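You operate a simulated robot arm through the tools that you are given. There is no shell and no other tool. Be economical: measure what you need, move in short steps, check, and stop when the job is done.

You are at the controls of a simulated two-armed robot. One attempt, no reset.

JOB
Put the fuse marked "16A" from the top of the feed bench on the parts tray there and the fuse marked "10A" on the steel stand top. Shut the feed drawer. Shut the stand drawer. Shut the fan shutter. Open the hopper lid. Any order will do. Set down upright: fuse.

The check looks at the end state, three seconds after you hand in, the way a careful person would. Anything else that was tipped, shoved, dropped, spilled or broken makes it a failure. A push-on lid holds only when it is set on centred and level and pressed home; a screw cap is set on level and turned clockwise until tight.

ROBOT AND FRAMES
Two 7-joint arms with two-finger parallel grippers on one trunk, on a base that drives. Base frame: it is fixed to the floor where the robot stands at the start and does not move with it; the origin is under the middle of the robot, x ahead of it, y to its left, z up; the surface under the hand at the start is at about z = 820. Readings come in mm, rad, newtons and seconds.
The left shoulder is at the start at [50, 177, 1054], the right one opposite. With the tool pointing down near the work surface each hand reaches from about 200 to 700 mm from the robot's upright axis, wherever it stands, measured 20 degrees to its own side. Places, roughly: fan shutter [-2300, -300, 1100]; feed drawer [300, 500, 700]; fuse [500, 500, 750]; hopper lid [-2400, -1100, 1600]; parts tray (21x13x4 cm) [700, -400, 800]; stand drawer [300, 2700, 800]; steel stand top [500, 1800, 900]. Payload 3.43 kg a hand.
The TCP of each hand is the grasp point between the finger pads, 34 mm short of the fingertips. In the tool frame z runs along the fingers and y along their closing line. Largest opening 128 mm; finger width 24, thickness 12; the body of the gripper, 48 by 130 mm, starts 96 mm behind the TCP.
Orientation is told as [roll, pitch, yaw] about the base's x, y, z axes, in that order, counted from this pose: with the fingers straight down and closing along the base's y, the tool's x points along the base's -x, its y along +y and its z along -z.

CONTROLS
- The arms move only by the tool jog_arm. It takes "left_deltas", "right_deltas" or both (then of equal length, played together; a hand with none holds still); each is a list of rows, each a list of 7 numbers: the shift along the tool's x, y, z in mm, then the turn, a rotation vector about the tool's x, y, z in rad, then the gripper command, from -1 (fully open) to 1 (shut), values between in proportion. In form: [[tx, ty, tz, ax, ay, az, fingers], ...]. A call has 1 to 12 rows; each row is the pose to reach, as a shift and turn from the pose commanded when the call began, along the tool's axes at that moment. Each row takes 0.2 s and may step no farther than 50 mm and 0.15 rad from the row before; otherwise, or with a gripper value out of range, the whole call is refused. A pose out of reach is approached as far as the arm can. The call stops where the force on the tool passes 40 N (or 10 N more than at its start, if that is more) or the arm is blocked; 0.2 s more then pass. The fingers move at their own pace (about 108 mm/s each) and stop on an object; they squeeze with about 33 N. The grip force told is the motor's: it shows also when the fingers shut on nothing. Time passes only in rows, and 0.2 s behind the last, so rows that repeat a pose let the fingers close. The reply holds the time, the measured pose of the TCP, the force on the tool along the base axes, the opening and the grip force, in the units named above and with some noise, with the torque about the TCP (base axes, N m) and any sound that the robot's microphone picked up.
- Cameras (640 x 400 px; columns grow to the right, rows downward): "scene" is now at [155.5, 15.2, 1216.8]; the picture's right is [0.20, -0.98, 0.00], its down [-0.56, -0.11, -0.82] and it looks along [0.81, 0.16, -0.57] (base axes); focal length 214 px, centre (320, 200). "left" rides on the left gripper at [76, 11, -160] in its tool frame; the picture's right is [-0.15, 0.99, 0.00], its down [-0.88, -0.13, -0.46] and it looks along [-0.45, -0.07, 0.89] (tool axes); focal length 234 px, centre (320, 200). "right" rides on the right gripper at [76, -11, -160] in its tool frame; the picture's right is [0.15, 0.99, 0.00], its down [-0.88, 0.13, -0.46] and it looks along [-0.45, 0.07, 0.89] (tool axes); focal length 234 px, centre (320, 200).
- get_image(camera): a new picture of that camera. The clock stands still meanwhile.
- lift_body(by): slides the trunk up (or, below 0, down) by that many mm; the arms and the scene camera ride with it, the base frame stays. It gives what a move gives, with no picture.
- base_move(legs): drives the robot by 1 to 6 legs, each [ahead, turn to the left] in mm and rad, along the robot's own axes; the way and the turn of a leg run together, so that a leg with both is an arc; at most 1500 mm and 3.142 rad a leg. The arms and the cameras ride along, it lands a little off, and it stops where it bumps. It gives what a move gives.
- turn_head(pan, tilt): turns the head with the scene camera to pan (to the left, within 1.396 rad either way) and tilt (down, from -0.506 to 1.204), counted from straight ahead of the robot. It gives what a move gives.
- pixel_to_xyz(camera, pixels): for up to 12 pixels [column, row] of the newest picture of that camera ("zoom" is the newest enlarged one), the place [x, y, z] in the base frame of the surface seen there, good to about 2 mm. The clock stands still meanwhile.
- close_up(camera, box): a new picture of the part [left, top, right, bottom] of that camera's present view, enlarged. The clock stands still meanwhile.
- sign_off(): hands the job in; it is judged then, once.

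Work in short steps. Measure before you move; look again where a grasp or a placing could have gone wrong, and mend it. You have 110 turns and 100 pictures in all, those below and enlarged ones among them. Open the grippers and draw the arms clear of the work before you hand the job in, unless the task says otherwise; then end with one line.

The tools are called after "Call:" as a command line: name --argument value ..., lists and objects as JSON in quotes. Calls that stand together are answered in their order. jog_arm: Moves the arms, as the interface text tells. Its arguments: {"type":"object","properties":{"left_deltas":{"type":"array","items":{"type":"array","items":{"type":"number"}}},"right_deltas":{"type":"array","items":{"type":"array","items":{"type":"number"}}}},"required":[]} The other tools are called the same way: lift_body (by) slides the trunk up or down; base_move (legs) drives the base; turn_head (pan, tilt) turns the head that bears the scene camera; get_image (camera) takes a picture; pixel_to_xyz (camera, pixels) gives the place of the surface under pixels of a picture; close_up (camera, box) takes an enlarged picture of a part of a camera's view; sign_off () hands the job in.

At the start:

```text
time: 0.0
left_ee_pos: [295.2, 325.9, 1062.2]
left_tool_rot: [0.001, 0.001, -0.001]
left_ft_force: [0.5, 0.2, -0.6]
left_moment: [0.02, 0.02, 0.01]
left_finger_gap: 128.2
left_finger_force: 0.0
right_ee_pos: [368.4, 53.4, 1082.9]
right_tool_rot: [0.0, 0.001, 0.001]
right_ft_force: [-0.4, 1.1, 0.5]
right_moment: [-0.01, -0.02, -0.01]
right_finger_gap: 127.7
right_finger_force: 0.0
trunk travel left (down, up): [-225.0, 176.0]
robot x, y, heading: [1.0, -0.4, -0.001]
head pan, tilt: [0.199, 0.607]
```

scene: 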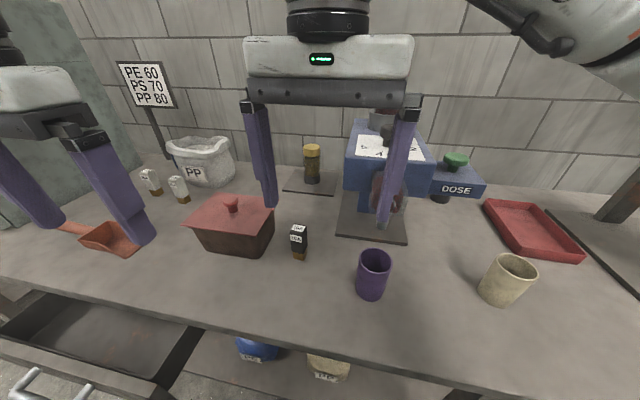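
right: 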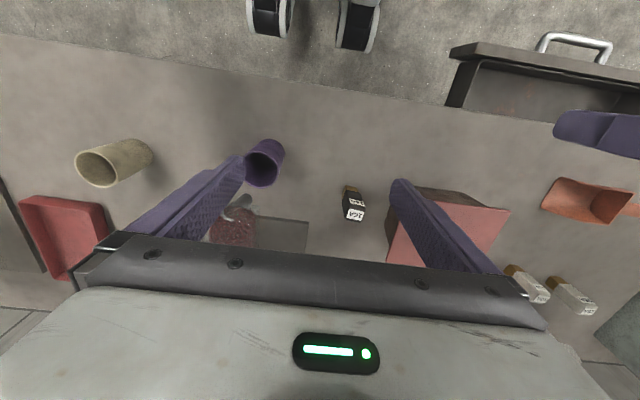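
left: 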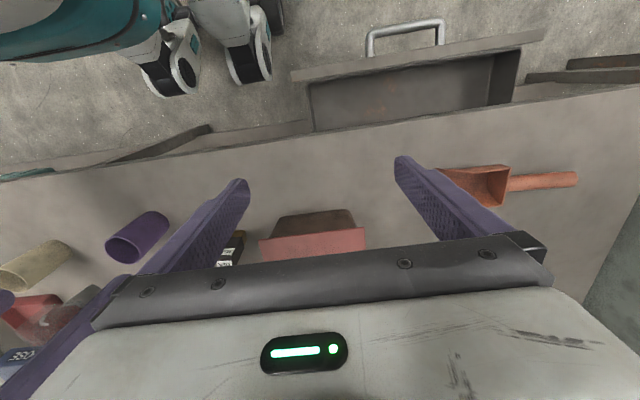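

The scene shows a dark fuse at (298,242) and two pale ones at (150,182) and (178,188). I zoom in on both to read the markings.

Call:
close_up --camera "scene" --box '[260, 210, 340, 270]'

Call:
close_up --camera "scene" --box '[120, 155, 216, 215]'

Call:
pixel_to_xyz --camera "scene" --pixels '[[298, 227], [298, 256], [150, 170], [155, 192], [178, 178], [183, 200], [230, 205], [372, 255], [532, 228], [500, 205], [555, 255], [30, 395]]'

```text
6.67 times, centred on (300, 240) of scene
```

zoom: 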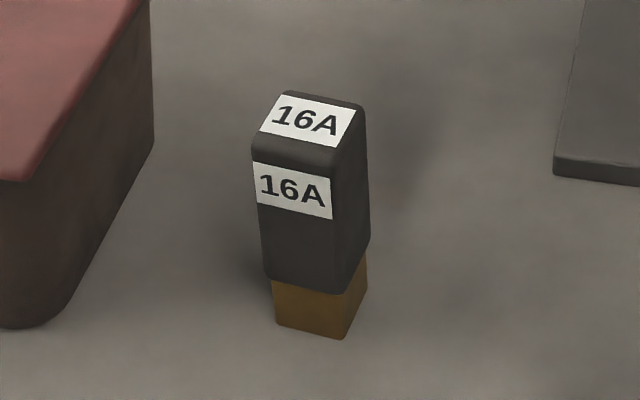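

```text
6.67 times, centred on (168, 185) of scene
```

zoom: 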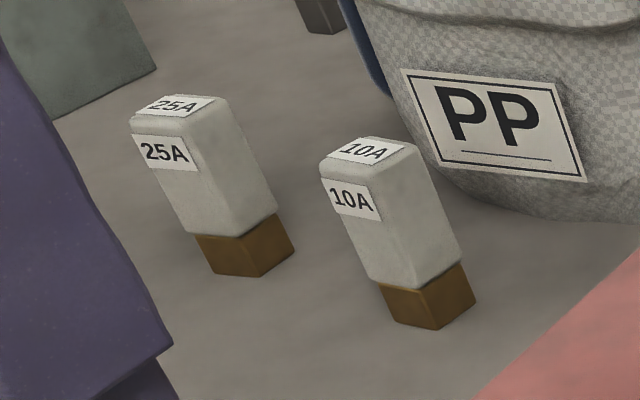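

```text
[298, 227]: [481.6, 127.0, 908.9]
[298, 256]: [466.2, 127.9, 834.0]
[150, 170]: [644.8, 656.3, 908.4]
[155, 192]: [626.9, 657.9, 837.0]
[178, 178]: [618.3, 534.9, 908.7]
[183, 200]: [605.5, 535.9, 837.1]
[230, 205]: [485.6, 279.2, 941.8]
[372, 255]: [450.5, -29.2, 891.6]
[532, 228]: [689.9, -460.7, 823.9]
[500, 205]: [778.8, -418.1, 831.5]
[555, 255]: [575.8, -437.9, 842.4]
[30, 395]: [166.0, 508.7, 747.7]
```

16A is the dark fuse at about (482,127), and 10A is the pale one at about (615,535). I measure the top corners to get the fuse yaw and the neighbours' edges.

Call:
pixel_to_xyz --camera "scene" --pixels '[[295, 224.5], [305.5, 226.5], [302.5, 233], [290.5, 231], [272, 225], [270, 245], [358, 262], [302, 258]]'

Call:
pixel_to_xyz --camera "zoom" --pixels '[[372, 140], [412, 145], [380, 175], [325, 165], [435, 322], [385, 300], [470, 295], [190, 100], [130, 118], [225, 100], [480, 395]]'

Call:
turn_head --pan 0.7 --tilt 0.9

Call:
get_image --camera "scene"

```text
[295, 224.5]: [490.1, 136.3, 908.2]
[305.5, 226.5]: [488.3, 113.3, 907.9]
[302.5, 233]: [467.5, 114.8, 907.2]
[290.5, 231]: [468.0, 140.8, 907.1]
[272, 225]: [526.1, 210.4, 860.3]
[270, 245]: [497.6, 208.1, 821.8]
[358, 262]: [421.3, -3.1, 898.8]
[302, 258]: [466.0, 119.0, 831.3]
```

```text
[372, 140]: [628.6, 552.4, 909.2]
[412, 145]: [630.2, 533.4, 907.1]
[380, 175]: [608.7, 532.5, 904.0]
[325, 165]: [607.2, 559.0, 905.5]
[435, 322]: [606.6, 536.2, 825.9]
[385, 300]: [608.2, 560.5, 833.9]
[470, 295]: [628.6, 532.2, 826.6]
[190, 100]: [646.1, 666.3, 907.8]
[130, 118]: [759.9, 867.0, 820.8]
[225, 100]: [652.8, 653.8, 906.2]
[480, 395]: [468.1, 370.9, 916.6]
```

```text
time: 0.9
left_ee_pos: [295.5, 326.9, 1062.3]
left_tool_rot: [0.0, -0.001, 0.001]
left_ft_force: [0.2, 0.2, -0.1]
left_moment: [0.03, 0.01, 0.04]
left_finger_gap: 128.3
left_finger_force: 0.1
right_ee_pos: [369.2, 54.0, 1081.8]
right_tool_rot: [0.0, 0.0, 0.001]
right_ft_force: [0.5, -0.1, 0.1]
right_moment: [0.0, 0.06, 0.04]
right_finger_gap: 128.0
right_finger_force: 0.1
trunk travel left (down, up): [-225.0, 176.0]
robot x, y, heading: [-1.3, -3.5, 0.005]
head pan, tilt: [0.7, 0.901]
```

```text
94 pictures are left
```

scene: 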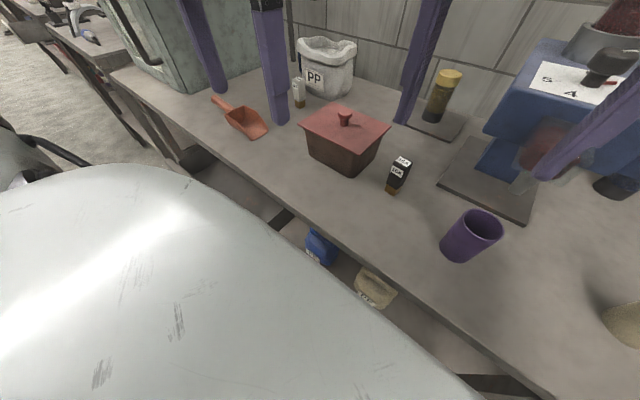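

16A's top is centred at about (479,127), yaw near 0, and 10A's at about (618,546). I move the right hand above 16A and then down to z≈884, with the fingers half open.

Call:
jog_arm --right_deltas '[[-40, 25, 0, 0, 0, 0, 0], [-78, 50, 0, 0, 0, 0, 0], [-110, 73, 0, 0, 0, 0, 0], [-110, 73, 45, 0, 0, 0, 0], [-110, 73, 90, 0, 0, 0, 0], [-110, 73, 110, 0, 0, 0, 0]]'

Call:
get_image --camera "right"

```text
time: 2.0
left_ee_pos: [290.0, 326.2, 1064.4]
left_tool_rot: [-0.003, -0.004, -0.001]
left_ft_force: [-0.1, -0.4, 0.5]
left_moment: [0.01, -0.03, 0.01]
left_finger_gap: 127.9
left_finger_force: 0.2
right_ee_pos: [492.1, 81.3, 1077.8]
right_tool_rot: [0.062, 0.013, -0.081]
right_ft_force: [-36.8, 1.4, 2.0]
right_moment: [-0.62, 0.29, -1.34]
right_finger_gap: 65.1
right_finger_force: 1.2
right hand out of reach, approached as far as the arm can: row 3, 4
trunk travel left (down, up): [-225.0, 176.0]
robot x, y, heading: [-0.3, 0.9, -0.001]
head pan, tilt: [0.7, 0.901]
stopped in row 5 (right hand): the force on the tool passed its limit at 131 N (the readings are from after the stop); the commanded pose is now the measured one
```

```text
93 pictures are left
```

right: 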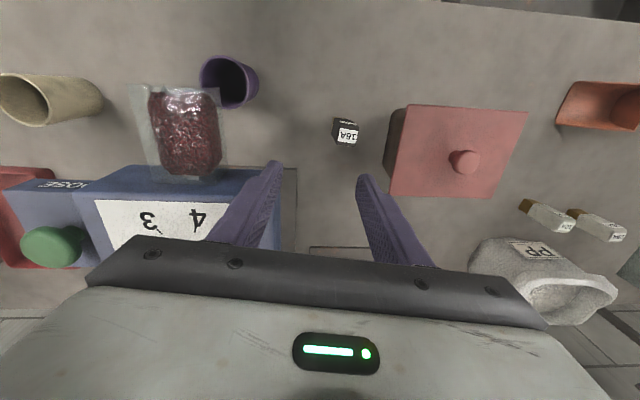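

The hand stopped with a −x force near (492,81,1078), and rows 3 and 4 were out of reach. I look from the scene camera to see what it touched.

Call:
turn_head --pan 0.0 --tilt 0.45

Call:
get_image --camera "scene"

```text
time: 3.0
left_ee_pos: [288.9, 325.5, 1065.8]
left_tool_rot: [-0.002, -0.007, 0.0]
left_ft_force: [-0.8, 0.0, 0.0]
left_moment: [0.01, 0.01, -0.02]
left_finger_gap: 127.7
left_finger_force: 0.1
right_ee_pos: [490.8, 80.4, 1077.4]
right_tool_rot: [0.063, 0.012, -0.084]
right_ft_force: [-42.2, 2.3, 22.7]
right_moment: [-0.69, 0.11, -1.47]
right_finger_gap: 63.8
right_finger_force: 0.2
trunk travel left (down, up): [-225.0, 176.0]
robot x, y, heading: [-2.6, 3.4, 0.0]
head pan, tilt: [0.0, 0.45]
```

```text
92 pictures are left
```

scene: 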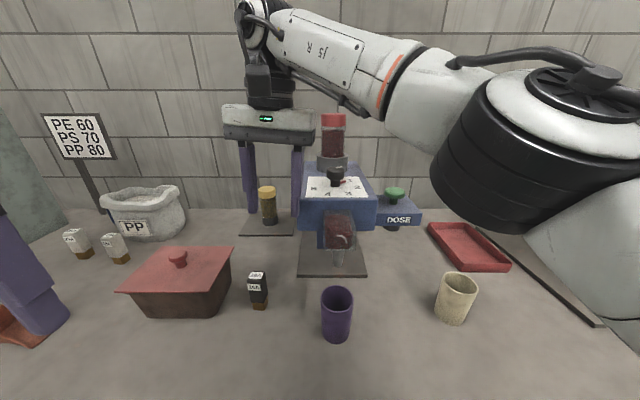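

I check where the red-topped jar on the machine stands relative to the hand and the wrist.

Call:
pixel_to_xyz --camera "scene" --pixels '[[333, 118], [333, 140], [333, 160], [320, 115], [345, 118], [316, 115], [300, 118], [245, 170], [297, 180], [340, 205], [330, 72], [355, 100]]'

Call:
close_up --camera "scene" --box '[210, 60, 402, 180]'

```text
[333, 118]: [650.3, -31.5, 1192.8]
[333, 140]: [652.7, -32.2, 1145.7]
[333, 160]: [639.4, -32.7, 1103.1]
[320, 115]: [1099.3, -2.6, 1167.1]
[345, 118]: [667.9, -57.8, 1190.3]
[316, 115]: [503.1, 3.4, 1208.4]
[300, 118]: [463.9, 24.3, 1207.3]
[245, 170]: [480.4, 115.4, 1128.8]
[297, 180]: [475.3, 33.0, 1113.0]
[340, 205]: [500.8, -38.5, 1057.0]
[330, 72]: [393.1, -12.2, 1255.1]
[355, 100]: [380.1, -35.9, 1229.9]
```

```text
3.33 times, centred on (306, 120) of scene
```

zoom: 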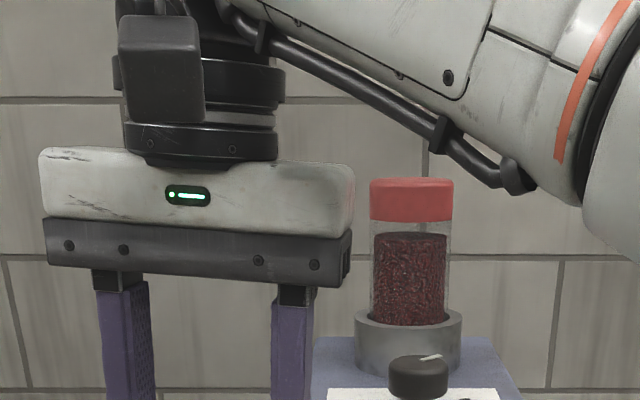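

The torque points to the right finger: it is against the machine's front-left corner at about y=45. I back it off along −x and check the machine for displacement.

Call:
jog_arm --right_deltas '[[20, 0, 0, 0, 0, 0, 0], [50, 0, 0, 0, 0, 0, 0], [90, 0, 0, 0, 0, 0, 0], [130, -20, 0, -0.03, 0, 0.04, 0], [150, -30, 0, -0.06, 0, 0.08, 0]]'

Call:
turn_head --pan 0.199 --tilt 0.607

Call:
get_image --camera "scene"

```text
time: 4.2
left_ee_pos: [294.0, 325.6, 1062.7]
left_tool_rot: [0.001, 0.0, 0.0]
left_ft_force: [-0.3, 0.6, 0.4]
left_moment: [-0.01, 0.03, -0.02]
left_finger_gap: 127.9
left_finger_force: 0.3
right_ee_pos: [347.5, 62.1, 1072.7]
right_tool_rot: [0.119, 0.013, -0.167]
right_ft_force: [-0.1, -0.2, -0.9]
right_moment: [0.0, -0.01, -0.01]
right_finger_gap: 63.5
right_finger_force: 0.2
trunk travel left (down, up): [-225.0, 176.0]
robot x, y, heading: [-2.0, -0.8, -0.003]
head pan, tilt: [0.0, 0.45]
```

```text
time: 5.0
left_ee_pos: [293.5, 325.7, 1063.2]
left_tool_rot: [0.001, 0.0, -0.001]
left_ft_force: [0.7, -0.9, 0.7]
left_moment: [0.0, 0.01, 0.0]
left_finger_gap: 128.1
left_finger_force: 0.0
right_ee_pos: [347.6, 63.2, 1071.7]
right_tool_rot: [0.12, 0.013, -0.166]
right_ft_force: [0.2, 0.0, 0.4]
right_moment: [0.0, 0.0, 0.04]
right_finger_gap: 64.0
right_finger_force: 0.0
trunk travel left (down, up): [-225.0, 176.0]
robot x, y, heading: [-2.6, -0.9, 0.005]
head pan, tilt: [0.199, 0.607]
```

```text
90 pictures are left
```

scene: 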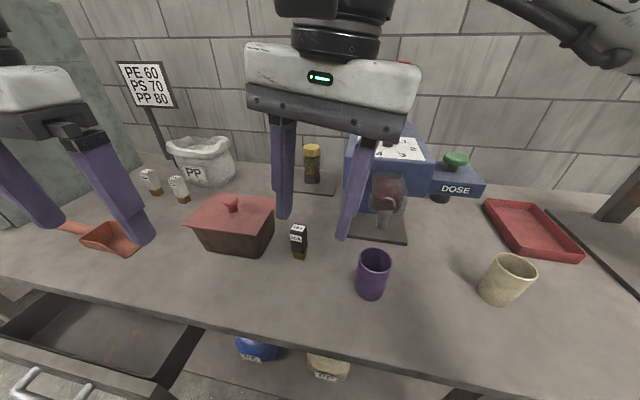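

The machine looks unmoved. I level the right hand, then turn the base left by 0.6 rad so the right arm reaches 16A on its own side.

Call:
jog_arm --right_deltas '[[0, 0, 0, 0.06, -0.006, -0.08, 0], [0, 0, 0, 0.12, -0.013, -0.166, 0]]'

Call:
base_move --legs '[[0, 0.6]]'

Call:
turn_head --pan -0.2 --tilt 0.8

Call:
get_image --camera "scene"

```text
time: 5.6
left_ee_pos: [294.0, 326.2, 1063.6]
left_tool_rot: [0.0, 0.0, 0.0]
left_ft_force: [0.2, 0.2, 0.7]
left_moment: [-0.02, 0.01, -0.03]
left_finger_gap: 128.1
left_finger_force: 0.0
right_ee_pos: [348.1, 62.8, 1072.1]
right_tool_rot: [-0.003, -0.009, -0.001]
right_ft_force: [0.7, 0.6, 0.8]
right_moment: [0.01, 0.0, 0.0]
right_finger_gap: 64.0
right_finger_force: 0.0
trunk travel left (down, up): [-225.0, 176.0]
robot x, y, heading: [-0.2, 0.1, 0.004]
head pan, tilt: [0.199, 0.607]
```

```text
time: 7.6
left_ee_pos: [57.3, 435.9, 1062.1]
left_tool_rot: [0.0, 0.0, 0.602]
left_ft_force: [-0.4, -0.2, 0.5]
left_moment: [0.02, -0.03, 0.01]
left_finger_gap: 127.9
left_finger_force: 0.1
right_ee_pos: [250.5, 248.4, 1071.3]
right_tool_rot: [0.0, -0.008, 0.601]
right_ft_force: [0.1, -0.6, 0.2]
right_moment: [0.01, -0.04, -0.03]
right_finger_gap: 64.0
right_finger_force: 0.1
trunk travel left (down, up): [-225.0, 176.0]
robot x, y, heading: [-0.8, 0.8, 0.605]
head pan, tilt: [0.199, 0.607]
```

```text
time: 8.5
left_ee_pos: [57.4, 436.9, 1064.2]
left_tool_rot: [0.0, 0.001, 0.603]
left_ft_force: [-0.3, -0.1, 0.0]
left_moment: [0.0, 0.0, -0.01]
left_finger_gap: 127.9
left_finger_force: 0.0
right_ee_pos: [251.2, 249.0, 1070.7]
right_tool_rot: [-0.001, -0.009, 0.602]
right_ft_force: [-0.7, 1.1, -0.1]
right_moment: [-0.01, 0.01, 0.0]
right_finger_gap: 64.1
right_finger_force: 0.1
trunk travel left (down, up): [-225.0, 176.0]
robot x, y, heading: [-0.4, 0.4, 0.609]
head pan, tilt: [-0.201, 0.799]
```

```text
89 pictures are left
```

scene: 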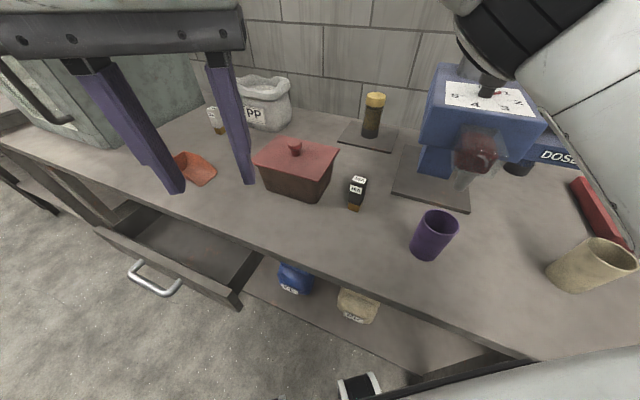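

I check the machine's left edge, the box's near edge and the fuse position, to choose the grip direction.

Call:
pixel_to_xyz --camera "scene" --pixels '[[422, 140], [436, 75], [428, 110], [521, 155], [418, 150], [395, 190], [357, 180], [355, 206], [336, 155], [325, 195], [294, 145], [424, 170]]'

Call:
close_up --camera "scene" --box '[310, 150, 406, 210]'

Call:
pixel_to_xyz --camera "zoom" --pixels '[[290, 180], [365, 190], [270, 225], [340, 240], [330, 210]]'

```text
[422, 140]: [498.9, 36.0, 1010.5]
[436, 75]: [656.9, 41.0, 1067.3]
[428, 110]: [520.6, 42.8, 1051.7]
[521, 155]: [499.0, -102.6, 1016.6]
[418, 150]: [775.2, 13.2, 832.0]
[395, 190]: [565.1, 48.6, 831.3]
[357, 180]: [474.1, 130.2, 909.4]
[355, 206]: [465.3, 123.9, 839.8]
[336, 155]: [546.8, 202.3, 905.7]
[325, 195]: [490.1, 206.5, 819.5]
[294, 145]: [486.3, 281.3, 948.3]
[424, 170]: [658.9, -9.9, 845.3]
```

```text
6.67 times, centred on (358, 180) of scene
```

zoom: 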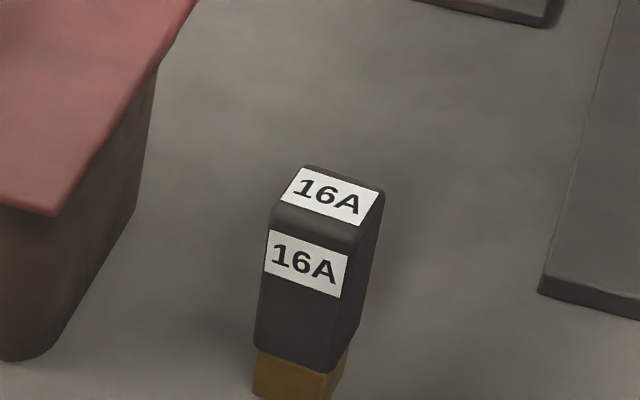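

```text
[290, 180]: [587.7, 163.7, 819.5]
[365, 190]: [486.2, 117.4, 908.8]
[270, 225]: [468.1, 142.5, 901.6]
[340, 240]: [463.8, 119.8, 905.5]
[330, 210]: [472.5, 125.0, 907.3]
```

Fuse centre is about (477,128). At yaw ≈ −0.08 the gripper body stays in front of the machine face (x<499). I move the hand above the fuse.

Call:
jog_arm --right_deltas '[[-17, -33, 0, 0, 0, 0.1, 0], [-34, -66, 0, 0, 0, 0.2, 0], [-50, -98, 0, 0, 0, 0.3, 0], [-67, -130, 0, 0, 0, 0.4, 0], [-84, -163, 0, 0, 0, 0.5, 0], [-100, -195, 0, 0, 0, 0.6, 0], [-117, -227, 0, 0, 0, 0.68, 0], [-117, -227, 40, 0, 0, 0.68, 0], [-117, -227, 80, 0, 0, 0.68, 0]]'

Call:
get_image --camera "right"

Call:
get_image --camera "scene"

```text
time: 10.5
left_ee_pos: [58.4, 436.7, 1062.7]
left_tool_rot: [0.0, 0.001, 0.602]
left_ft_force: [-0.2, -0.2, 0.4]
left_moment: [-0.05, -0.03, -0.02]
left_finger_gap: 127.7
left_finger_force: 0.0
right_ee_pos: [478.8, 129.5, 993.7]
right_tool_rot: [0.009, -0.008, -0.077]
right_ft_force: [-0.3, 0.0, 0.3]
right_moment: [-0.02, 0.01, -0.04]
right_finger_gap: 63.9
right_finger_force: 0.1
trunk travel left (down, up): [-225.0, 176.0]
robot x, y, heading: [-2.7, 0.5, 0.602]
head pan, tilt: [-0.201, 0.799]
```

```text
87 pictures are left
```

right: 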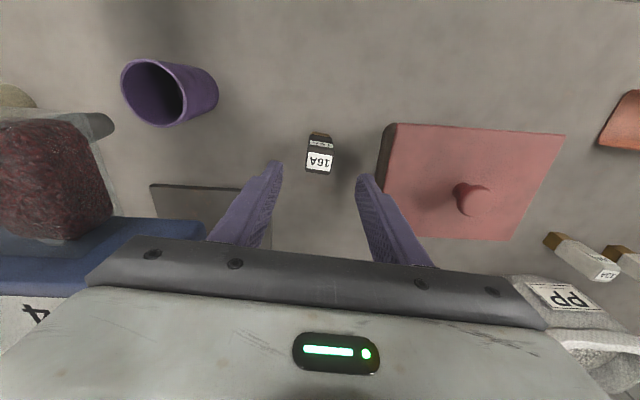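

```text
86 pictures are left
```

scene: 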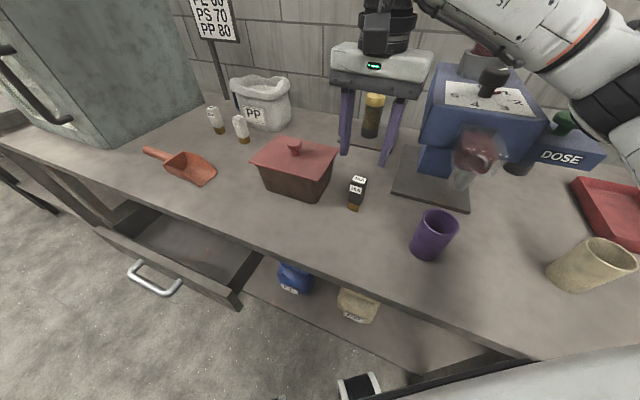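

The fuse lies centred between the fingers. I lower 110 mm and close.

Call:
jog_arm --right_deltas '[[0, 0, 40, 0, 0, 0, 0], [1, -1, 80, 0, 0, 0, 0], [1, -1, 111, 0, 0, 0, 0], [1, -1, 111, 0, 0, 0, 0], [1, -1, 111, 0, 0, 0, 1], [1, -1, 111, 0, 0, 0, 1], [1, -1, 111, 0, 0, 0, 1]]'

Call:
get_image --camera "right"

```text
time: 12.3
left_ee_pos: [33.8, 436.4, 1061.9]
left_tool_rot: [-0.017, -0.023, 0.602]
left_ft_force: [-0.1, 0.9, 0.1]
left_moment: [-0.03, 0.01, -0.01]
left_finger_gap: 128.3
left_finger_force: 0.0
right_ee_pos: [458.5, 134.3, 913.5]
right_tool_rot: [0.04, -0.069, -0.067]
right_ft_force: [0.3, 0.8, 0.0]
right_moment: [0.02, 0.07, 0.0]
right_finger_gap: 28.9
right_finger_force: 32.6
trunk travel left (down, up): [-225.0, 176.0]
robot x, y, heading: [-3.8, 1.2, 0.598]
head pan, tilt: [-0.201, 0.799]
stopped in row 7 (right hand): the arm was blocked; the commanded pose is now the measured one
```

```text
85 pictures are left
```

right: 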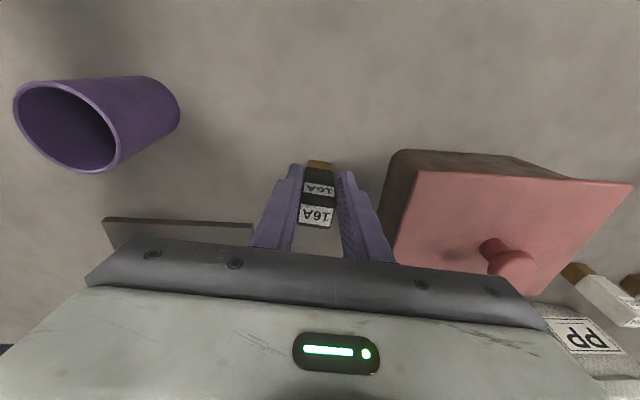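

The fuse is gripped (gap 28.9), but the right arm was blocked at z≈913 and the left arm shifted 25 mm. I look for arm-to-arm contact.

Call:
turn_head --pan 0.3 --tilt 0.5

Call:
get_image --camera "scene"

Call:
get_image --camera "left"

```text
time: 13.2
left_ee_pos: [32.9, 436.7, 1065.1]
left_tool_rot: [-0.02, -0.025, 0.601]
left_ft_force: [-1.0, -0.6, -0.1]
left_moment: [-0.03, 0.01, 0.0]
left_finger_gap: 127.9
left_finger_force: 0.1
right_ee_pos: [457.0, 132.1, 910.8]
right_tool_rot: [0.034, -0.066, -0.067]
right_ft_force: [-0.6, 0.1, 0.7]
right_moment: [-0.02, -0.02, 0.0]
right_finger_gap: 29.1
right_finger_force: 32.7
trunk travel left (down, up): [-225.0, 176.0]
robot x, y, heading: [-4.9, 3.5, 0.602]
head pan, tilt: [0.3, 0.499]
```

```text
84 pictures are left
```

scene: 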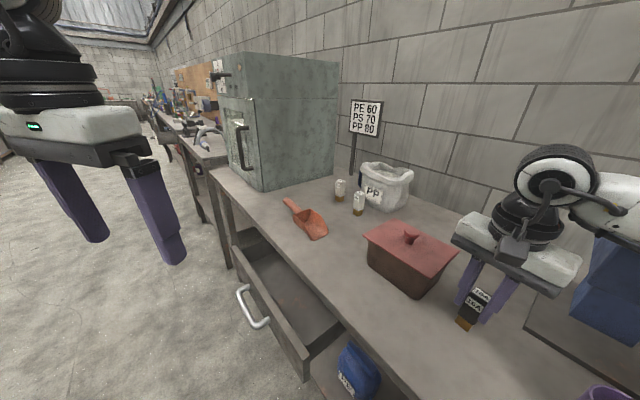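

```text
83 pictures are left
```

left: 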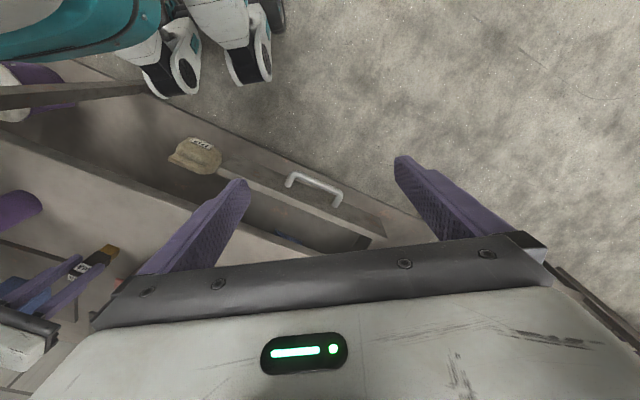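

The grip holds, so I lift gently by 80 mm and zoom in on the fuse.

Call:
jog_arm --right_deltas '[[0, 0, -25, 0, 0, 0, 1], [0, 0, -50, 0, 0, 0, 1], [0, 0, -80, 0, 0, 0, 1]]'

Call:
close_up --camera "scene" --box '[400, 130, 640, 340]'

```text
time: 14.0
left_ee_pos: [50.7, 429.2, 1065.1]
left_tool_rot: [0.002, -0.011, 0.6]
left_ft_force: [0.1, -0.2, 0.5]
left_moment: [0.01, 0.03, -0.01]
left_finger_gap: 127.9
left_finger_force: 0.0
right_ee_pos: [472.1, 121.2, 974.4]
right_tool_rot: [0.031, -0.031, -0.08]
right_ft_force: [0.9, -1.7, -1.6]
right_moment: [0.17, 0.06, -0.02]
right_finger_gap: 29.1
right_finger_force: 32.7
trunk travel left (down, up): [-225.0, 176.0]
robot x, y, heading: [-1.3, -0.4, 0.604]
head pan, tilt: [0.3, 0.499]
```

```text
1.90 times, centred on (520, 235) of scene
```

zoom: 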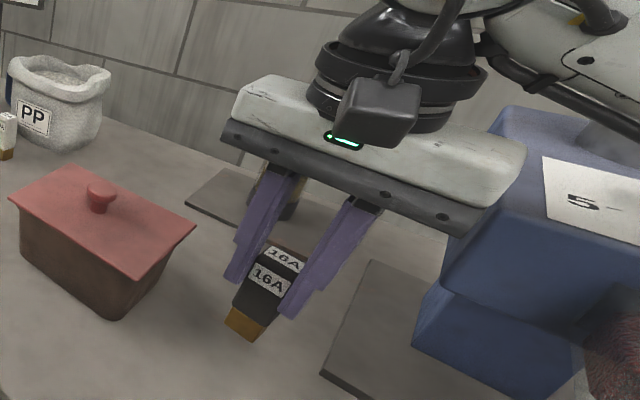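

The fuse is lifted. I retract the hand up and back, level it, and look at the fuse in the gripper.

Call:
jog_arm --right_deltas '[[30, 0, -25, 0.015, 0.015, 0, 1], [60, 0, -50, 0.03, 0.03, 0, 1], [100, -5, -75, 0.03, 0.03, 0, 1], [140, -10, -100, 0.03, 0.03, 0, 1]]'

Call:
get_image --camera "right"

Call:
turn_head --pan -0.6 --tilt 0.9

Call:
get_image --camera "scene"

```text
time: 15.0
left_ee_pos: [56.7, 436.1, 1063.0]
left_tool_rot: [0.001, 0.0, 0.602]
left_ft_force: [-0.4, 0.4, 0.7]
left_moment: [0.0, -0.01, 0.02]
left_finger_gap: 128.1
left_finger_force: 0.0
right_ee_pos: [331.0, 127.0, 1071.0]
right_tool_rot: [-0.002, -0.001, -0.074]
right_ft_force: [0.2, -0.8, -0.7]
right_moment: [0.01, 0.02, 0.01]
right_finger_gap: 29.3
right_finger_force: 33.1
trunk travel left (down, up): [-225.0, 176.0]
robot x, y, heading: [-2.6, 3.0, 0.604]
head pan, tilt: [0.3, 0.499]
```

```text
81 pictures are left
```

right: 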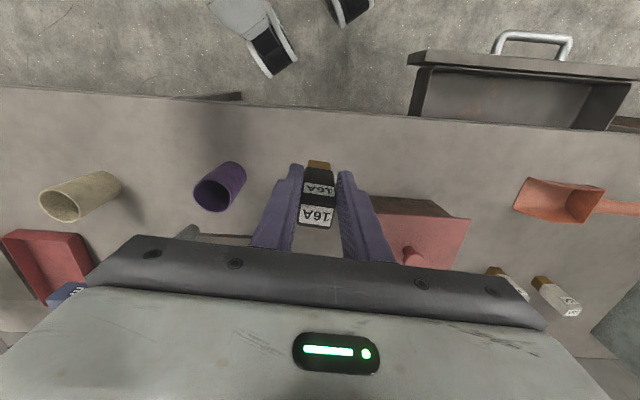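

```text
time: 16.2
left_ee_pos: [56.8, 435.6, 1062.8]
left_tool_rot: [0.001, 0.001, 0.602]
left_ft_force: [0.1, 0.5, -0.8]
left_moment: [-0.01, 0.0, -0.02]
left_finger_gap: 127.9
left_finger_force: 0.1
right_ee_pos: [332.9, 127.5, 1070.2]
right_tool_rot: [0.0, 0.0, -0.073]
right_ft_force: [-0.2, 0.2, -1.6]
right_moment: [0.03, 0.02, 0.0]
right_finger_gap: 28.9
right_finger_force: 32.7
trunk travel left (down, up): [-225.0, 176.0]
robot x, y, heading: [-2.2, -0.5, 0.6]
head pan, tilt: [-0.6, 0.901]
```

```text
80 pictures are left
```

scene: 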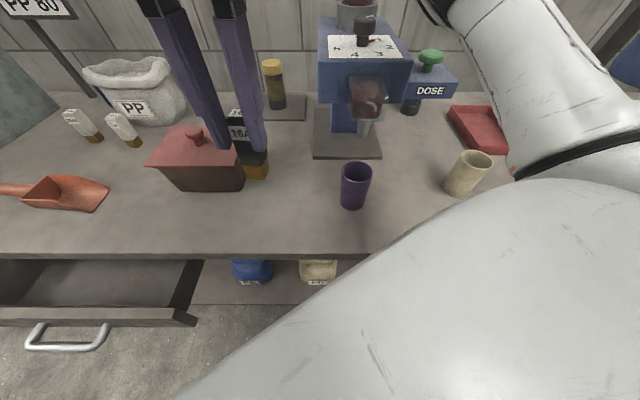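

The fuse hangs between the fingers, and the bench front edge is at row ~255. I measure the fuse's ends in the gripper, the bench edge, the tray and the cup.

Call:
pixel_to_xyz --camera "scene" --pixels '[[300, 245], [200, 260], [100, 330], [370, 240], [300, 285], [458, 175], [455, 195], [487, 160], [485, 130], [258, 175], [463, 110], [356, 205]]'

Call:
close_up --camera "right" --box '[272, 140, 368, 240]'

Call:
pixel_to_xyz --camera "right" --pixels '[[319, 166], [307, 166], [331, 166], [320, 173], [320, 180], [321, 202], [304, 203], [334, 208], [319, 218], [75, 205], [35, 240], [55, 280]]'

```text
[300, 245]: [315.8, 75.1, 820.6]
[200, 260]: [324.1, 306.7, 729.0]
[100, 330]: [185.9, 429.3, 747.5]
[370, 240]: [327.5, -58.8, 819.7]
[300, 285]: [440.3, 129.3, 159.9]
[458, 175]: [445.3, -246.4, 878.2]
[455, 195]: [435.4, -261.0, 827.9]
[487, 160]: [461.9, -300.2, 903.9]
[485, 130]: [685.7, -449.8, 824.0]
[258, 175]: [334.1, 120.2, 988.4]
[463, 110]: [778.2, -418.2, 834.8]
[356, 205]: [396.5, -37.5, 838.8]
```

```text
4.00 times, centred on (320, 190) of right
```

zoom: 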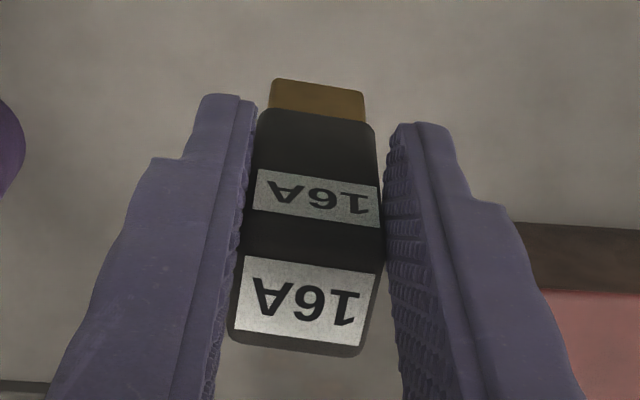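

```text
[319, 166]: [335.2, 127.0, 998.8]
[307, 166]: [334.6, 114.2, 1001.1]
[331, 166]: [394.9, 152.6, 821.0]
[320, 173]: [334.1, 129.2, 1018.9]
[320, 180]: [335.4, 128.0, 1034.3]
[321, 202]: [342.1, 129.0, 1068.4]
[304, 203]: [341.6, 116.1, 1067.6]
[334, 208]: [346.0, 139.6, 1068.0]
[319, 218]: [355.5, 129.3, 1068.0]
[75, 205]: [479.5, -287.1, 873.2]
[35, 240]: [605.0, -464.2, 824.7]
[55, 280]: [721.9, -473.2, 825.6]
```

The fuse is upright in the grip: its top is at TCP level, so its bottom is about 91 mm below the TCP. Next I find the base's front extent from the wheels visible in the right camera.

Call:
pixel_to_xyz --camera "right" --pixels '[[283, 70], [270, 40], [290, 60], [355, 20], [262, 10], [240, 20], [225, 97]]'

```text
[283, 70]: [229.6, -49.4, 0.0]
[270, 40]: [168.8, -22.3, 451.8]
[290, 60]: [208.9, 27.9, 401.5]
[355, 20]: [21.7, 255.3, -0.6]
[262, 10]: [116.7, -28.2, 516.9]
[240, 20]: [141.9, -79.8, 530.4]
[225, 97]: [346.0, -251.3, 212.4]
```

I turn right to heading about −0.45 and look at the clearance on that side before driving.

Call:
base_move --legs '[[0, -1.05]]'

Call:
turn_head --pan -0.5 --tilt 0.6

Call:
get_image --camera "scene"

Call:
get_image --camera "right"

```text
time: 19.3
left_ee_pos: [406.0, 165.5, 1062.9]
left_tool_rot: [-0.001, 0.0, -0.45]
left_ft_force: [0.6, 0.0, 0.4]
left_moment: [0.03, -0.03, 0.01]
left_finger_gap: 127.9
left_finger_force: 0.0
right_ee_pos: [275.4, -226.6, 1070.0]
right_tool_rot: [0.0, 0.001, -1.126]
right_ft_force: [-0.3, 0.1, -1.4]
right_moment: [-0.02, 0.0, 0.01]
right_finger_gap: 29.2
right_finger_force: 32.9
trunk travel left (down, up): [-225.0, 176.0]
robot x, y, heading: [-2.7, 0.6, -0.448]
head pan, tilt: [-0.6, 0.901]
```

```text
time: 20.1
left_ee_pos: [405.6, 165.4, 1063.9]
left_tool_rot: [-0.001, -0.001, -0.451]
left_ft_force: [0.4, -0.9, -0.8]
left_moment: [0.01, 0.01, -0.02]
left_finger_gap: 127.7
left_finger_force: 0.1
right_ee_pos: [276.0, -225.7, 1070.0]
right_tool_rot: [0.001, -0.001, -1.125]
right_ft_force: [-0.1, -0.2, -1.1]
right_moment: [0.02, 0.0, -0.02]
right_finger_gap: 29.1
right_finger_force: 32.5
trunk travel left (down, up): [-225.0, 176.0]
robot x, y, heading: [-0.6, 0.4, -0.451]
head pan, tilt: [-0.499, 0.6]
```

```text
78 pictures are left
```

scene: 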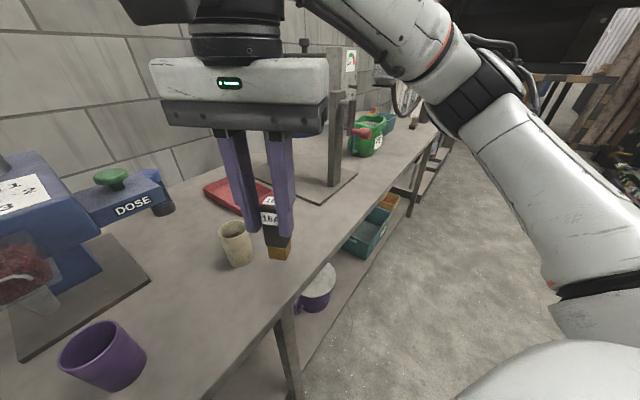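

```text
77 pictures are left
```

right: 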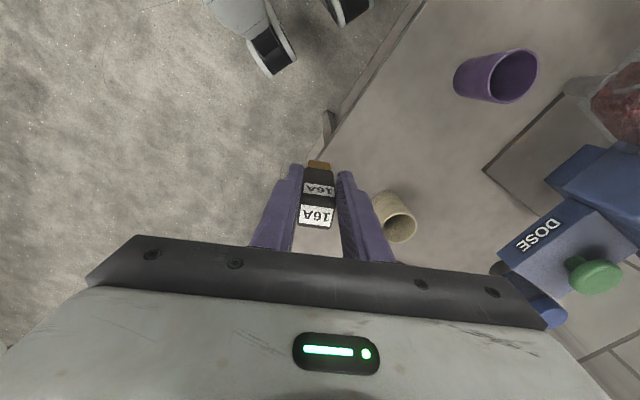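

The floor on the right is clear. I measure the post beside the tray before turning the hands past it.

Call:
pixel_to_xyz --camera "scene" --pixels '[[335, 80], [335, 170], [328, 120], [312, 205], [350, 175], [215, 190], [265, 185], [225, 210], [305, 45], [350, 60], [235, 230], [365, 140]]'

Call:
base_move --legs '[[0, -1.05], [350, 0]]'

```text
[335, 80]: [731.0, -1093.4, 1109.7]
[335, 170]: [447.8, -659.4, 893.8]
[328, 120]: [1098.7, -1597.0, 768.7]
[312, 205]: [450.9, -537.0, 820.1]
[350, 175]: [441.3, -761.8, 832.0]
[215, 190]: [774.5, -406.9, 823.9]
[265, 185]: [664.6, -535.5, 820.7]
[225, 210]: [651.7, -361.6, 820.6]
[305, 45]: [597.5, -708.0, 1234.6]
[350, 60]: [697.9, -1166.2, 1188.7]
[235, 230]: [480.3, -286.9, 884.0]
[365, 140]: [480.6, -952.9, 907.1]
```

```text
time: 21.8
left_ee_pos: [436.7, 1.4, 1062.2]
left_tool_rot: [0.026, 0.035, -0.834]
left_ft_force: [-3.1, -0.2, 1.9]
left_moment: [0.11, -0.15, 0.12]
left_finger_gap: 126.7
left_finger_force: 0.0
right_ee_pos: [165.3, -317.3, 1069.6]
right_tool_rot: [-0.001, 0.0, -1.531]
right_ft_force: [0.8, 0.3, -0.6]
right_moment: [0.03, 0.02, -0.01]
right_finger_gap: 28.8
right_finger_force: 32.7
trunk travel left (down, up): [-225.0, 176.0]
robot x, y, heading: [-0.4, 0.4, -0.852]
head pan, tilt: [-0.499, 0.6]
stopped in leg 1: the force on the tool passed its limit at 80 N (the readings are from after the stop); the commanded pose is now the measured one
```

The left hand brushed the machine corner during the turn. I turn back 0.35, close the left fingers and tuck that hand in, then continue.

Call:
base_move --legs '[[0, 0.35]]'

Call:
jog_arm --left_deltas '[[40, -10, -10, -0.026, -0.03, 0, 0.6], [80, -25, -20, -0.026, -0.03, 0, 0.6], [115, -45, -20, -0.026, -0.03, 0, 0.6], [115, -45, -20, -0.026, -0.03, 0, 0.6]]'

Call:
turn_head --pan 0.5 --tilt 0.6

Call:
get_image --camera "scene"

```text
time: 23.3
left_ee_pos: [409.8, 152.9, 1059.4]
left_tool_rot: [0.025, 0.035, -0.481]
left_ft_force: [0.5, 0.0, 0.0]
left_moment: [0.0, 0.03, 0.02]
left_finger_gap: 127.8
left_finger_force: 0.1
right_ee_pos: [263.5, -240.2, 1068.7]
right_tool_rot: [-0.002, 0.001, -1.178]
right_ft_force: [0.2, -0.2, -0.1]
right_moment: [0.0, 0.01, 0.02]
right_finger_gap: 29.1
right_finger_force: 32.8
trunk travel left (down, up): [-225.0, 176.0]
robot x, y, heading: [-1.4, -0.0, -0.502]
head pan, tilt: [-0.499, 0.6]
```

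```text
time: 24.3
left_ee_pos: [287.7, 166.5, 1084.3]
left_tool_rot: [0.051, 0.006, -0.481]
left_ft_force: [-0.8, 0.5, 1.1]
left_moment: [-0.01, -0.01, -0.05]
left_finger_gap: 25.8
left_finger_force: 0.1
right_ee_pos: [264.9, -240.1, 1070.6]
right_tool_rot: [-0.002, -0.002, -1.178]
right_ft_force: [-0.1, -0.5, -0.9]
right_moment: [0.01, -0.01, 0.03]
right_finger_gap: 29.0
right_finger_force: 32.6
trunk travel left (down, up): [-225.0, 176.0]
robot x, y, heading: [-2.4, -1.8, -0.498]
head pan, tilt: [-0.499, 0.6]
```

```text
time: 25.6
left_ee_pos: [288.7, 164.6, 1083.8]
left_tool_rot: [0.052, 0.004, -0.482]
left_ft_force: [-0.5, -0.1, -0.3]
left_moment: [-0.01, 0.01, -0.01]
left_finger_gap: 25.7
left_finger_force: 0.1
right_ee_pos: [262.6, -240.8, 1070.7]
right_tool_rot: [0.0, 0.0, -1.177]
right_ft_force: [0.3, 0.7, -0.3]
right_moment: [0.0, 0.04, -0.03]
right_finger_gap: 28.8
right_finger_force: 33.2
trunk travel left (down, up): [-225.0, 176.0]
robot x, y, heading: [-2.7, -0.0, -0.491]
head pan, tilt: [0.499, 0.6]
```

```text
76 pictures are left
```

scene: 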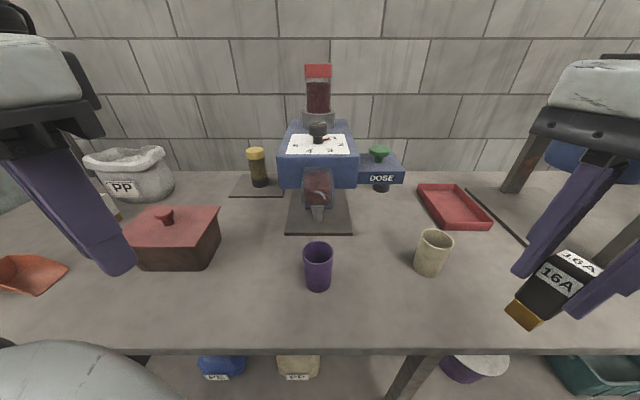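

The view is clear and the machine is still in place. I measure the tray corners, the post and the beige cup.

Call:
pixel_to_xyz --camera "scene" --pixels '[[421, 187], [460, 188], [488, 219], [440, 226], [455, 205], [515, 170], [522, 200], [505, 215], [433, 235], [360, 170], [402, 172], [281, 185]]'

Call:
base_move --legs '[[0, -1.0], [350, 0]]'

```text
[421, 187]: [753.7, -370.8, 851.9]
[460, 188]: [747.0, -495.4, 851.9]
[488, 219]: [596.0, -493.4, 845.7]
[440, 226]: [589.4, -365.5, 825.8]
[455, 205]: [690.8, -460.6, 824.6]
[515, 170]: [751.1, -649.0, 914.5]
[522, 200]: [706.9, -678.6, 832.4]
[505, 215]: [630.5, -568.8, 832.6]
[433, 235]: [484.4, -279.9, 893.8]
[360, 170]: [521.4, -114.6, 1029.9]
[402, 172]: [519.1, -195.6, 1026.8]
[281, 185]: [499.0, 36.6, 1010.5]
```

```text
time: 30.4
left_ee_pos: [317.4, -505.1, 1083.0]
left_tool_rot: [0.051, 0.006, -1.486]
left_ft_force: [-0.2, -0.2, 0.2]
left_moment: [0.01, 0.01, 0.04]
left_finger_gap: 25.5
left_finger_force: 0.0
right_ee_pos: [-37.1, -702.3, 1070.5]
right_tool_rot: [-0.001, 0.0, -2.181]
right_ft_force: [0.0, -0.5, -0.7]
right_moment: [-0.02, -0.02, 0.01]
right_finger_gap: 28.9
right_finger_force: 33.4
trunk travel left (down, up): [-225.0, 176.0]
robot x, y, heading: [23.5, -348.0, -1.501]
head pan, tilt: [0.499, 0.6]
```

The machine reads the same corner as before, so it has not moved. The tray spans x 580–785 and y −367…−497; I turn to face it.

Call:
base_move --legs '[[0, 1.7]]'

Call:
turn_head --pan -0.2 --tilt 0.6

Call:
get_image --camera "scene"

```text
time: 34.9
left_ee_pos: [137.8, -37.8, 1083.0]
left_tool_rot: [0.051, 0.006, 0.218]
left_ft_force: [0.1, -0.1, 0.6]
left_moment: [0.03, 0.02, 0.03]
left_finger_gap: 25.8
left_finger_force: 0.2
right_ee_pos: [380.8, -361.5, 1070.2]
right_tool_rot: [-0.003, 0.0, -0.478]
right_ft_force: [-0.2, -0.4, -1.3]
right_moment: [0.0, 0.0, 0.0]
right_finger_gap: 29.0
right_finger_force: 32.7
trunk travel left (down, up): [-225.0, 176.0]
robot x, y, heading: [23.6, -349.0, 0.204]
head pan, tilt: [0.499, 0.6]
```

```text
time: 36.0
left_ee_pos: [136.9, -36.2, 1082.2]
left_tool_rot: [0.051, 0.004, 0.218]
left_ft_force: [-0.3, -0.5, 0.5]
left_moment: [0.0, 0.0, 0.04]
left_finger_gap: 25.8
left_finger_force: 0.0
right_ee_pos: [380.5, -363.0, 1069.2]
right_tool_rot: [-0.002, 0.001, -0.478]
right_ft_force: [0.3, 0.1, -0.3]
right_moment: [0.01, 0.03, -0.06]
right_finger_gap: 28.9
right_finger_force: 33.2
trunk travel left (down, up): [-225.0, 176.0]
robot x, y, heading: [21.7, -348.7, 0.199]
head pan, tilt: [-0.201, 0.6]
```

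```text
75 pictures are left
```

scene: 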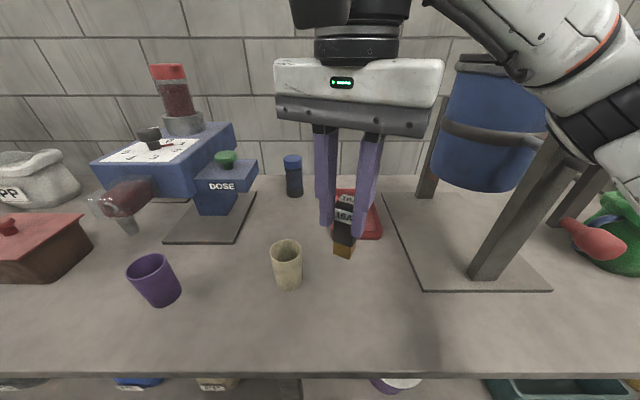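

There is a blue drum on the right stand and a canister behind the tray. I measure both before moving the arm forward.

Call:
pixel_to_xyz --camera "scene" --pixels '[[435, 160], [440, 110], [450, 180], [500, 190], [293, 175], [293, 195], [370, 225], [346, 192], [480, 275], [360, 205], [343, 255], [287, 245]]'

```text
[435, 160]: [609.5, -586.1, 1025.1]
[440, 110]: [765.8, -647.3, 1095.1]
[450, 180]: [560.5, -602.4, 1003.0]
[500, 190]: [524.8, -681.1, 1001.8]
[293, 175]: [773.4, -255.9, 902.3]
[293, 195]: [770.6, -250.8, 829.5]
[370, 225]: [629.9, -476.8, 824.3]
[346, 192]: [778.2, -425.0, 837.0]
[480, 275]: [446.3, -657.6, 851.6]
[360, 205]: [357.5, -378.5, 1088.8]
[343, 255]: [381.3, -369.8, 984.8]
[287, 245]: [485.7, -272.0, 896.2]
```

The drum's left side is at y≈−586, so there is room. I carry the fuse over the tray at (640,−425), lowering to z≈1000 on the way.

Call:
jog_arm --right_deltas '[[0, 0, 35, 0, 0, 0, 1], [0, 0, 70, 0, 0, 0, 1], [-43, 11, 70, 0, 0, 0, 1], [-86, 21, 70, 0, 0, 0, 1], [-130, 32, 70, 0, 0, 0, 1], [-173, 43, 70, 0, 0, 0, 1], [-216, 54, 70, 0, 0, 0, 1], [-259, 64, 70, 0, 0, 0, 1]]'

Call:
get_image --camera "scene"

Call:
get_image --camera "right"

```text
time: 37.8
left_ee_pos: [137.6, -35.8, 1082.7]
left_tool_rot: [0.051, 0.007, 0.218]
left_ft_force: [0.5, -0.3, 0.0]
left_moment: [-0.05, 0.0, 0.02]
left_finger_gap: 25.5
left_finger_force: 0.0
right_ee_pos: [642.0, -425.0, 996.0]
right_tool_rot: [-0.003, 0.002, -0.477]
right_ft_force: [0.1, -0.8, -1.3]
right_moment: [-0.03, 0.03, 0.02]
right_finger_gap: 29.2
right_finger_force: 32.6
trunk travel left (down, up): [-225.0, 176.0]
robot x, y, heading: [23.2, -354.4, 0.201]
head pan, tilt: [-0.201, 0.6]
```

```text
74 pictures are left
```

scene: 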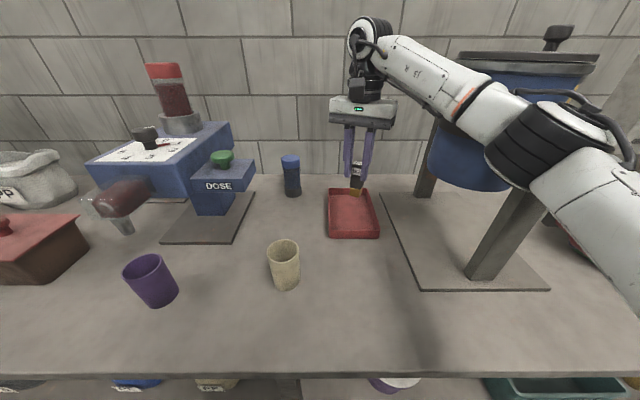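

```text
73 pictures are left
```

right: 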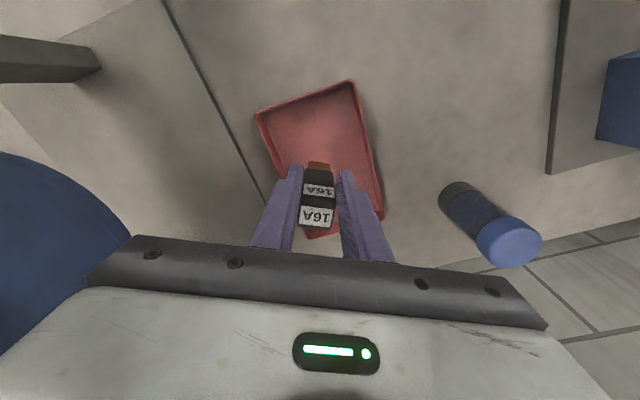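

The fuse is over the tray. I lower to just above the floor and check.

Call:
jog_arm --right_deltas '[[0, 0, 25, 0, 0, 0, 1], [0, 0, 50, 0, 0, 0, 1], [0, 0, 68, 0, 0, 0, 1]]'

Call:
close_up --camera "scene" --box '[296, 140, 424, 250]'

Call:
get_image --camera "right"

Call:
pixel_to_xyz --camera "right" --pixels '[[319, 162], [300, 150], [350, 150], [315, 140]]'

```text
time: 38.5
left_ee_pos: [130.5, -29.1, 1082.2]
left_tool_rot: [0.039, 0.0, 0.218]
left_ft_force: [0.1, -0.2, -0.2]
left_moment: [0.01, -0.01, -0.02]
left_finger_gap: 25.7
left_finger_force: 0.1
right_ee_pos: [635.7, -415.1, 941.2]
right_tool_rot: [-0.006, -0.016, -0.473]
right_ft_force: [0.5, -0.1, -0.4]
right_moment: [0.0, 0.01, -0.03]
right_finger_gap: 28.8
right_finger_force: 33.3
trunk travel left (down, up): [-225.0, 176.0]
robot x, y, heading: [20.4, -346.0, 0.202]
head pan, tilt: [-0.201, 0.6]
```

```text
3.64 times, centred on (360, 195) of scene
```

zoom: 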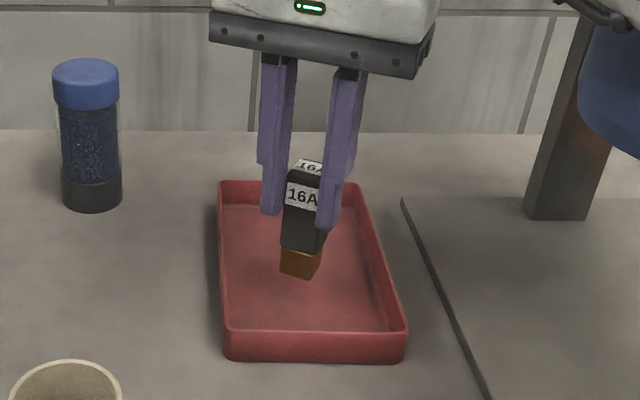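

```text
71 pictures are left
```

right: 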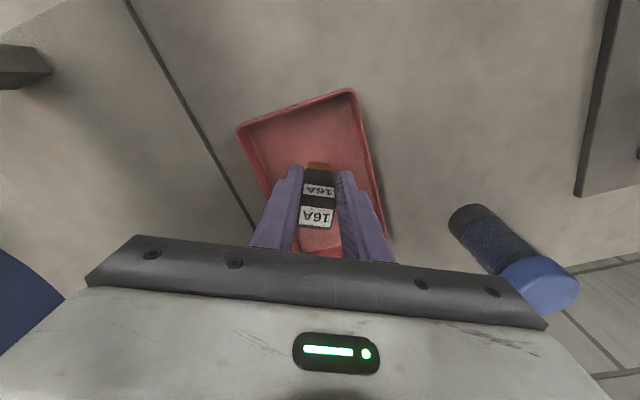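

```text
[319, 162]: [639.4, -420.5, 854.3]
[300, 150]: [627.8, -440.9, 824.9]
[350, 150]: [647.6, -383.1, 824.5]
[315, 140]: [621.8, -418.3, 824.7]
```

The hand is 13 mm short of the commanded height and the robot leaned, so some arm link is touching something. I look at the forearm near the drum.

Call:
turn_head --pan -0.6 --tilt 0.3

Call:
get_image --camera "scene"

```text
time: 39.4
left_ee_pos: [131.2, -27.5, 1080.1]
left_tool_rot: [0.039, 0.0, 0.219]
left_ft_force: [-0.1, 0.0, 0.4]
left_moment: [0.03, 0.02, -0.02]
left_finger_gap: 25.5
left_finger_force: 0.1
right_ee_pos: [635.1, -415.7, 940.5]
right_tool_rot: [-0.003, -0.013, -0.472]
right_ft_force: [0.9, 0.3, -0.5]
right_moment: [0.03, 0.02, 0.01]
right_finger_gap: 29.2
right_finger_force: 33.0
trunk travel left (down, up): [-225.0, 176.0]
robot x, y, heading: [26.8, -347.8, 0.199]
head pan, tilt: [-0.6, 0.3]
```

```text
70 pictures are left
```

scene: 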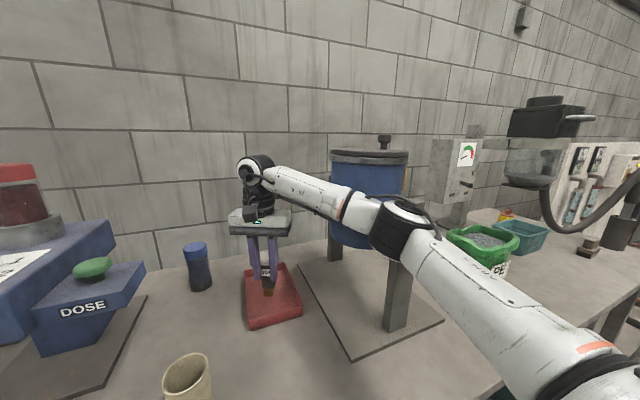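

I measure the forearm and elbow against the drum and post.

Call:
pixel_to_xyz --camera "scene" --pixels '[[400, 215], [385, 235], [365, 210], [345, 205], [395, 290], [400, 270], [375, 180], [345, 230], [325, 200], [430, 235], [405, 165]]'

Call:
close_up --camera "scene" --box '[300, 140, 460, 280]'

```text
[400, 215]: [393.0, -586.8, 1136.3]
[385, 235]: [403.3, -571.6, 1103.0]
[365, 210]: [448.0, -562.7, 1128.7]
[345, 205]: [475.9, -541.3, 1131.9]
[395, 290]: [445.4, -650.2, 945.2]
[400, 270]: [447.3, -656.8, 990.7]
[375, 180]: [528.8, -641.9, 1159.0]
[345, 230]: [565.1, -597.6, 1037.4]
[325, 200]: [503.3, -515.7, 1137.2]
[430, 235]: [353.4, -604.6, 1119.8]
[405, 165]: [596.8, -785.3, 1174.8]
```

```text
2.86 times, centred on (380, 210) of scene
```

zoom: 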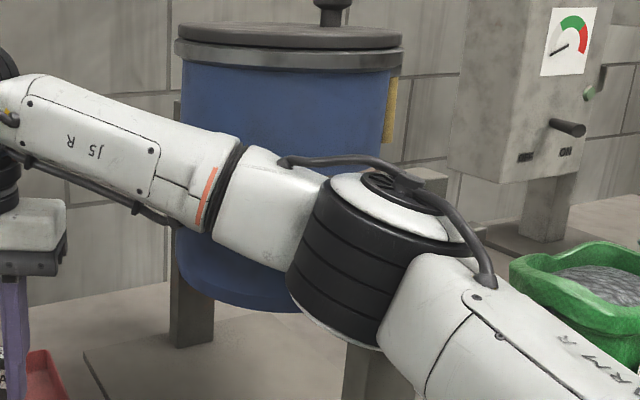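

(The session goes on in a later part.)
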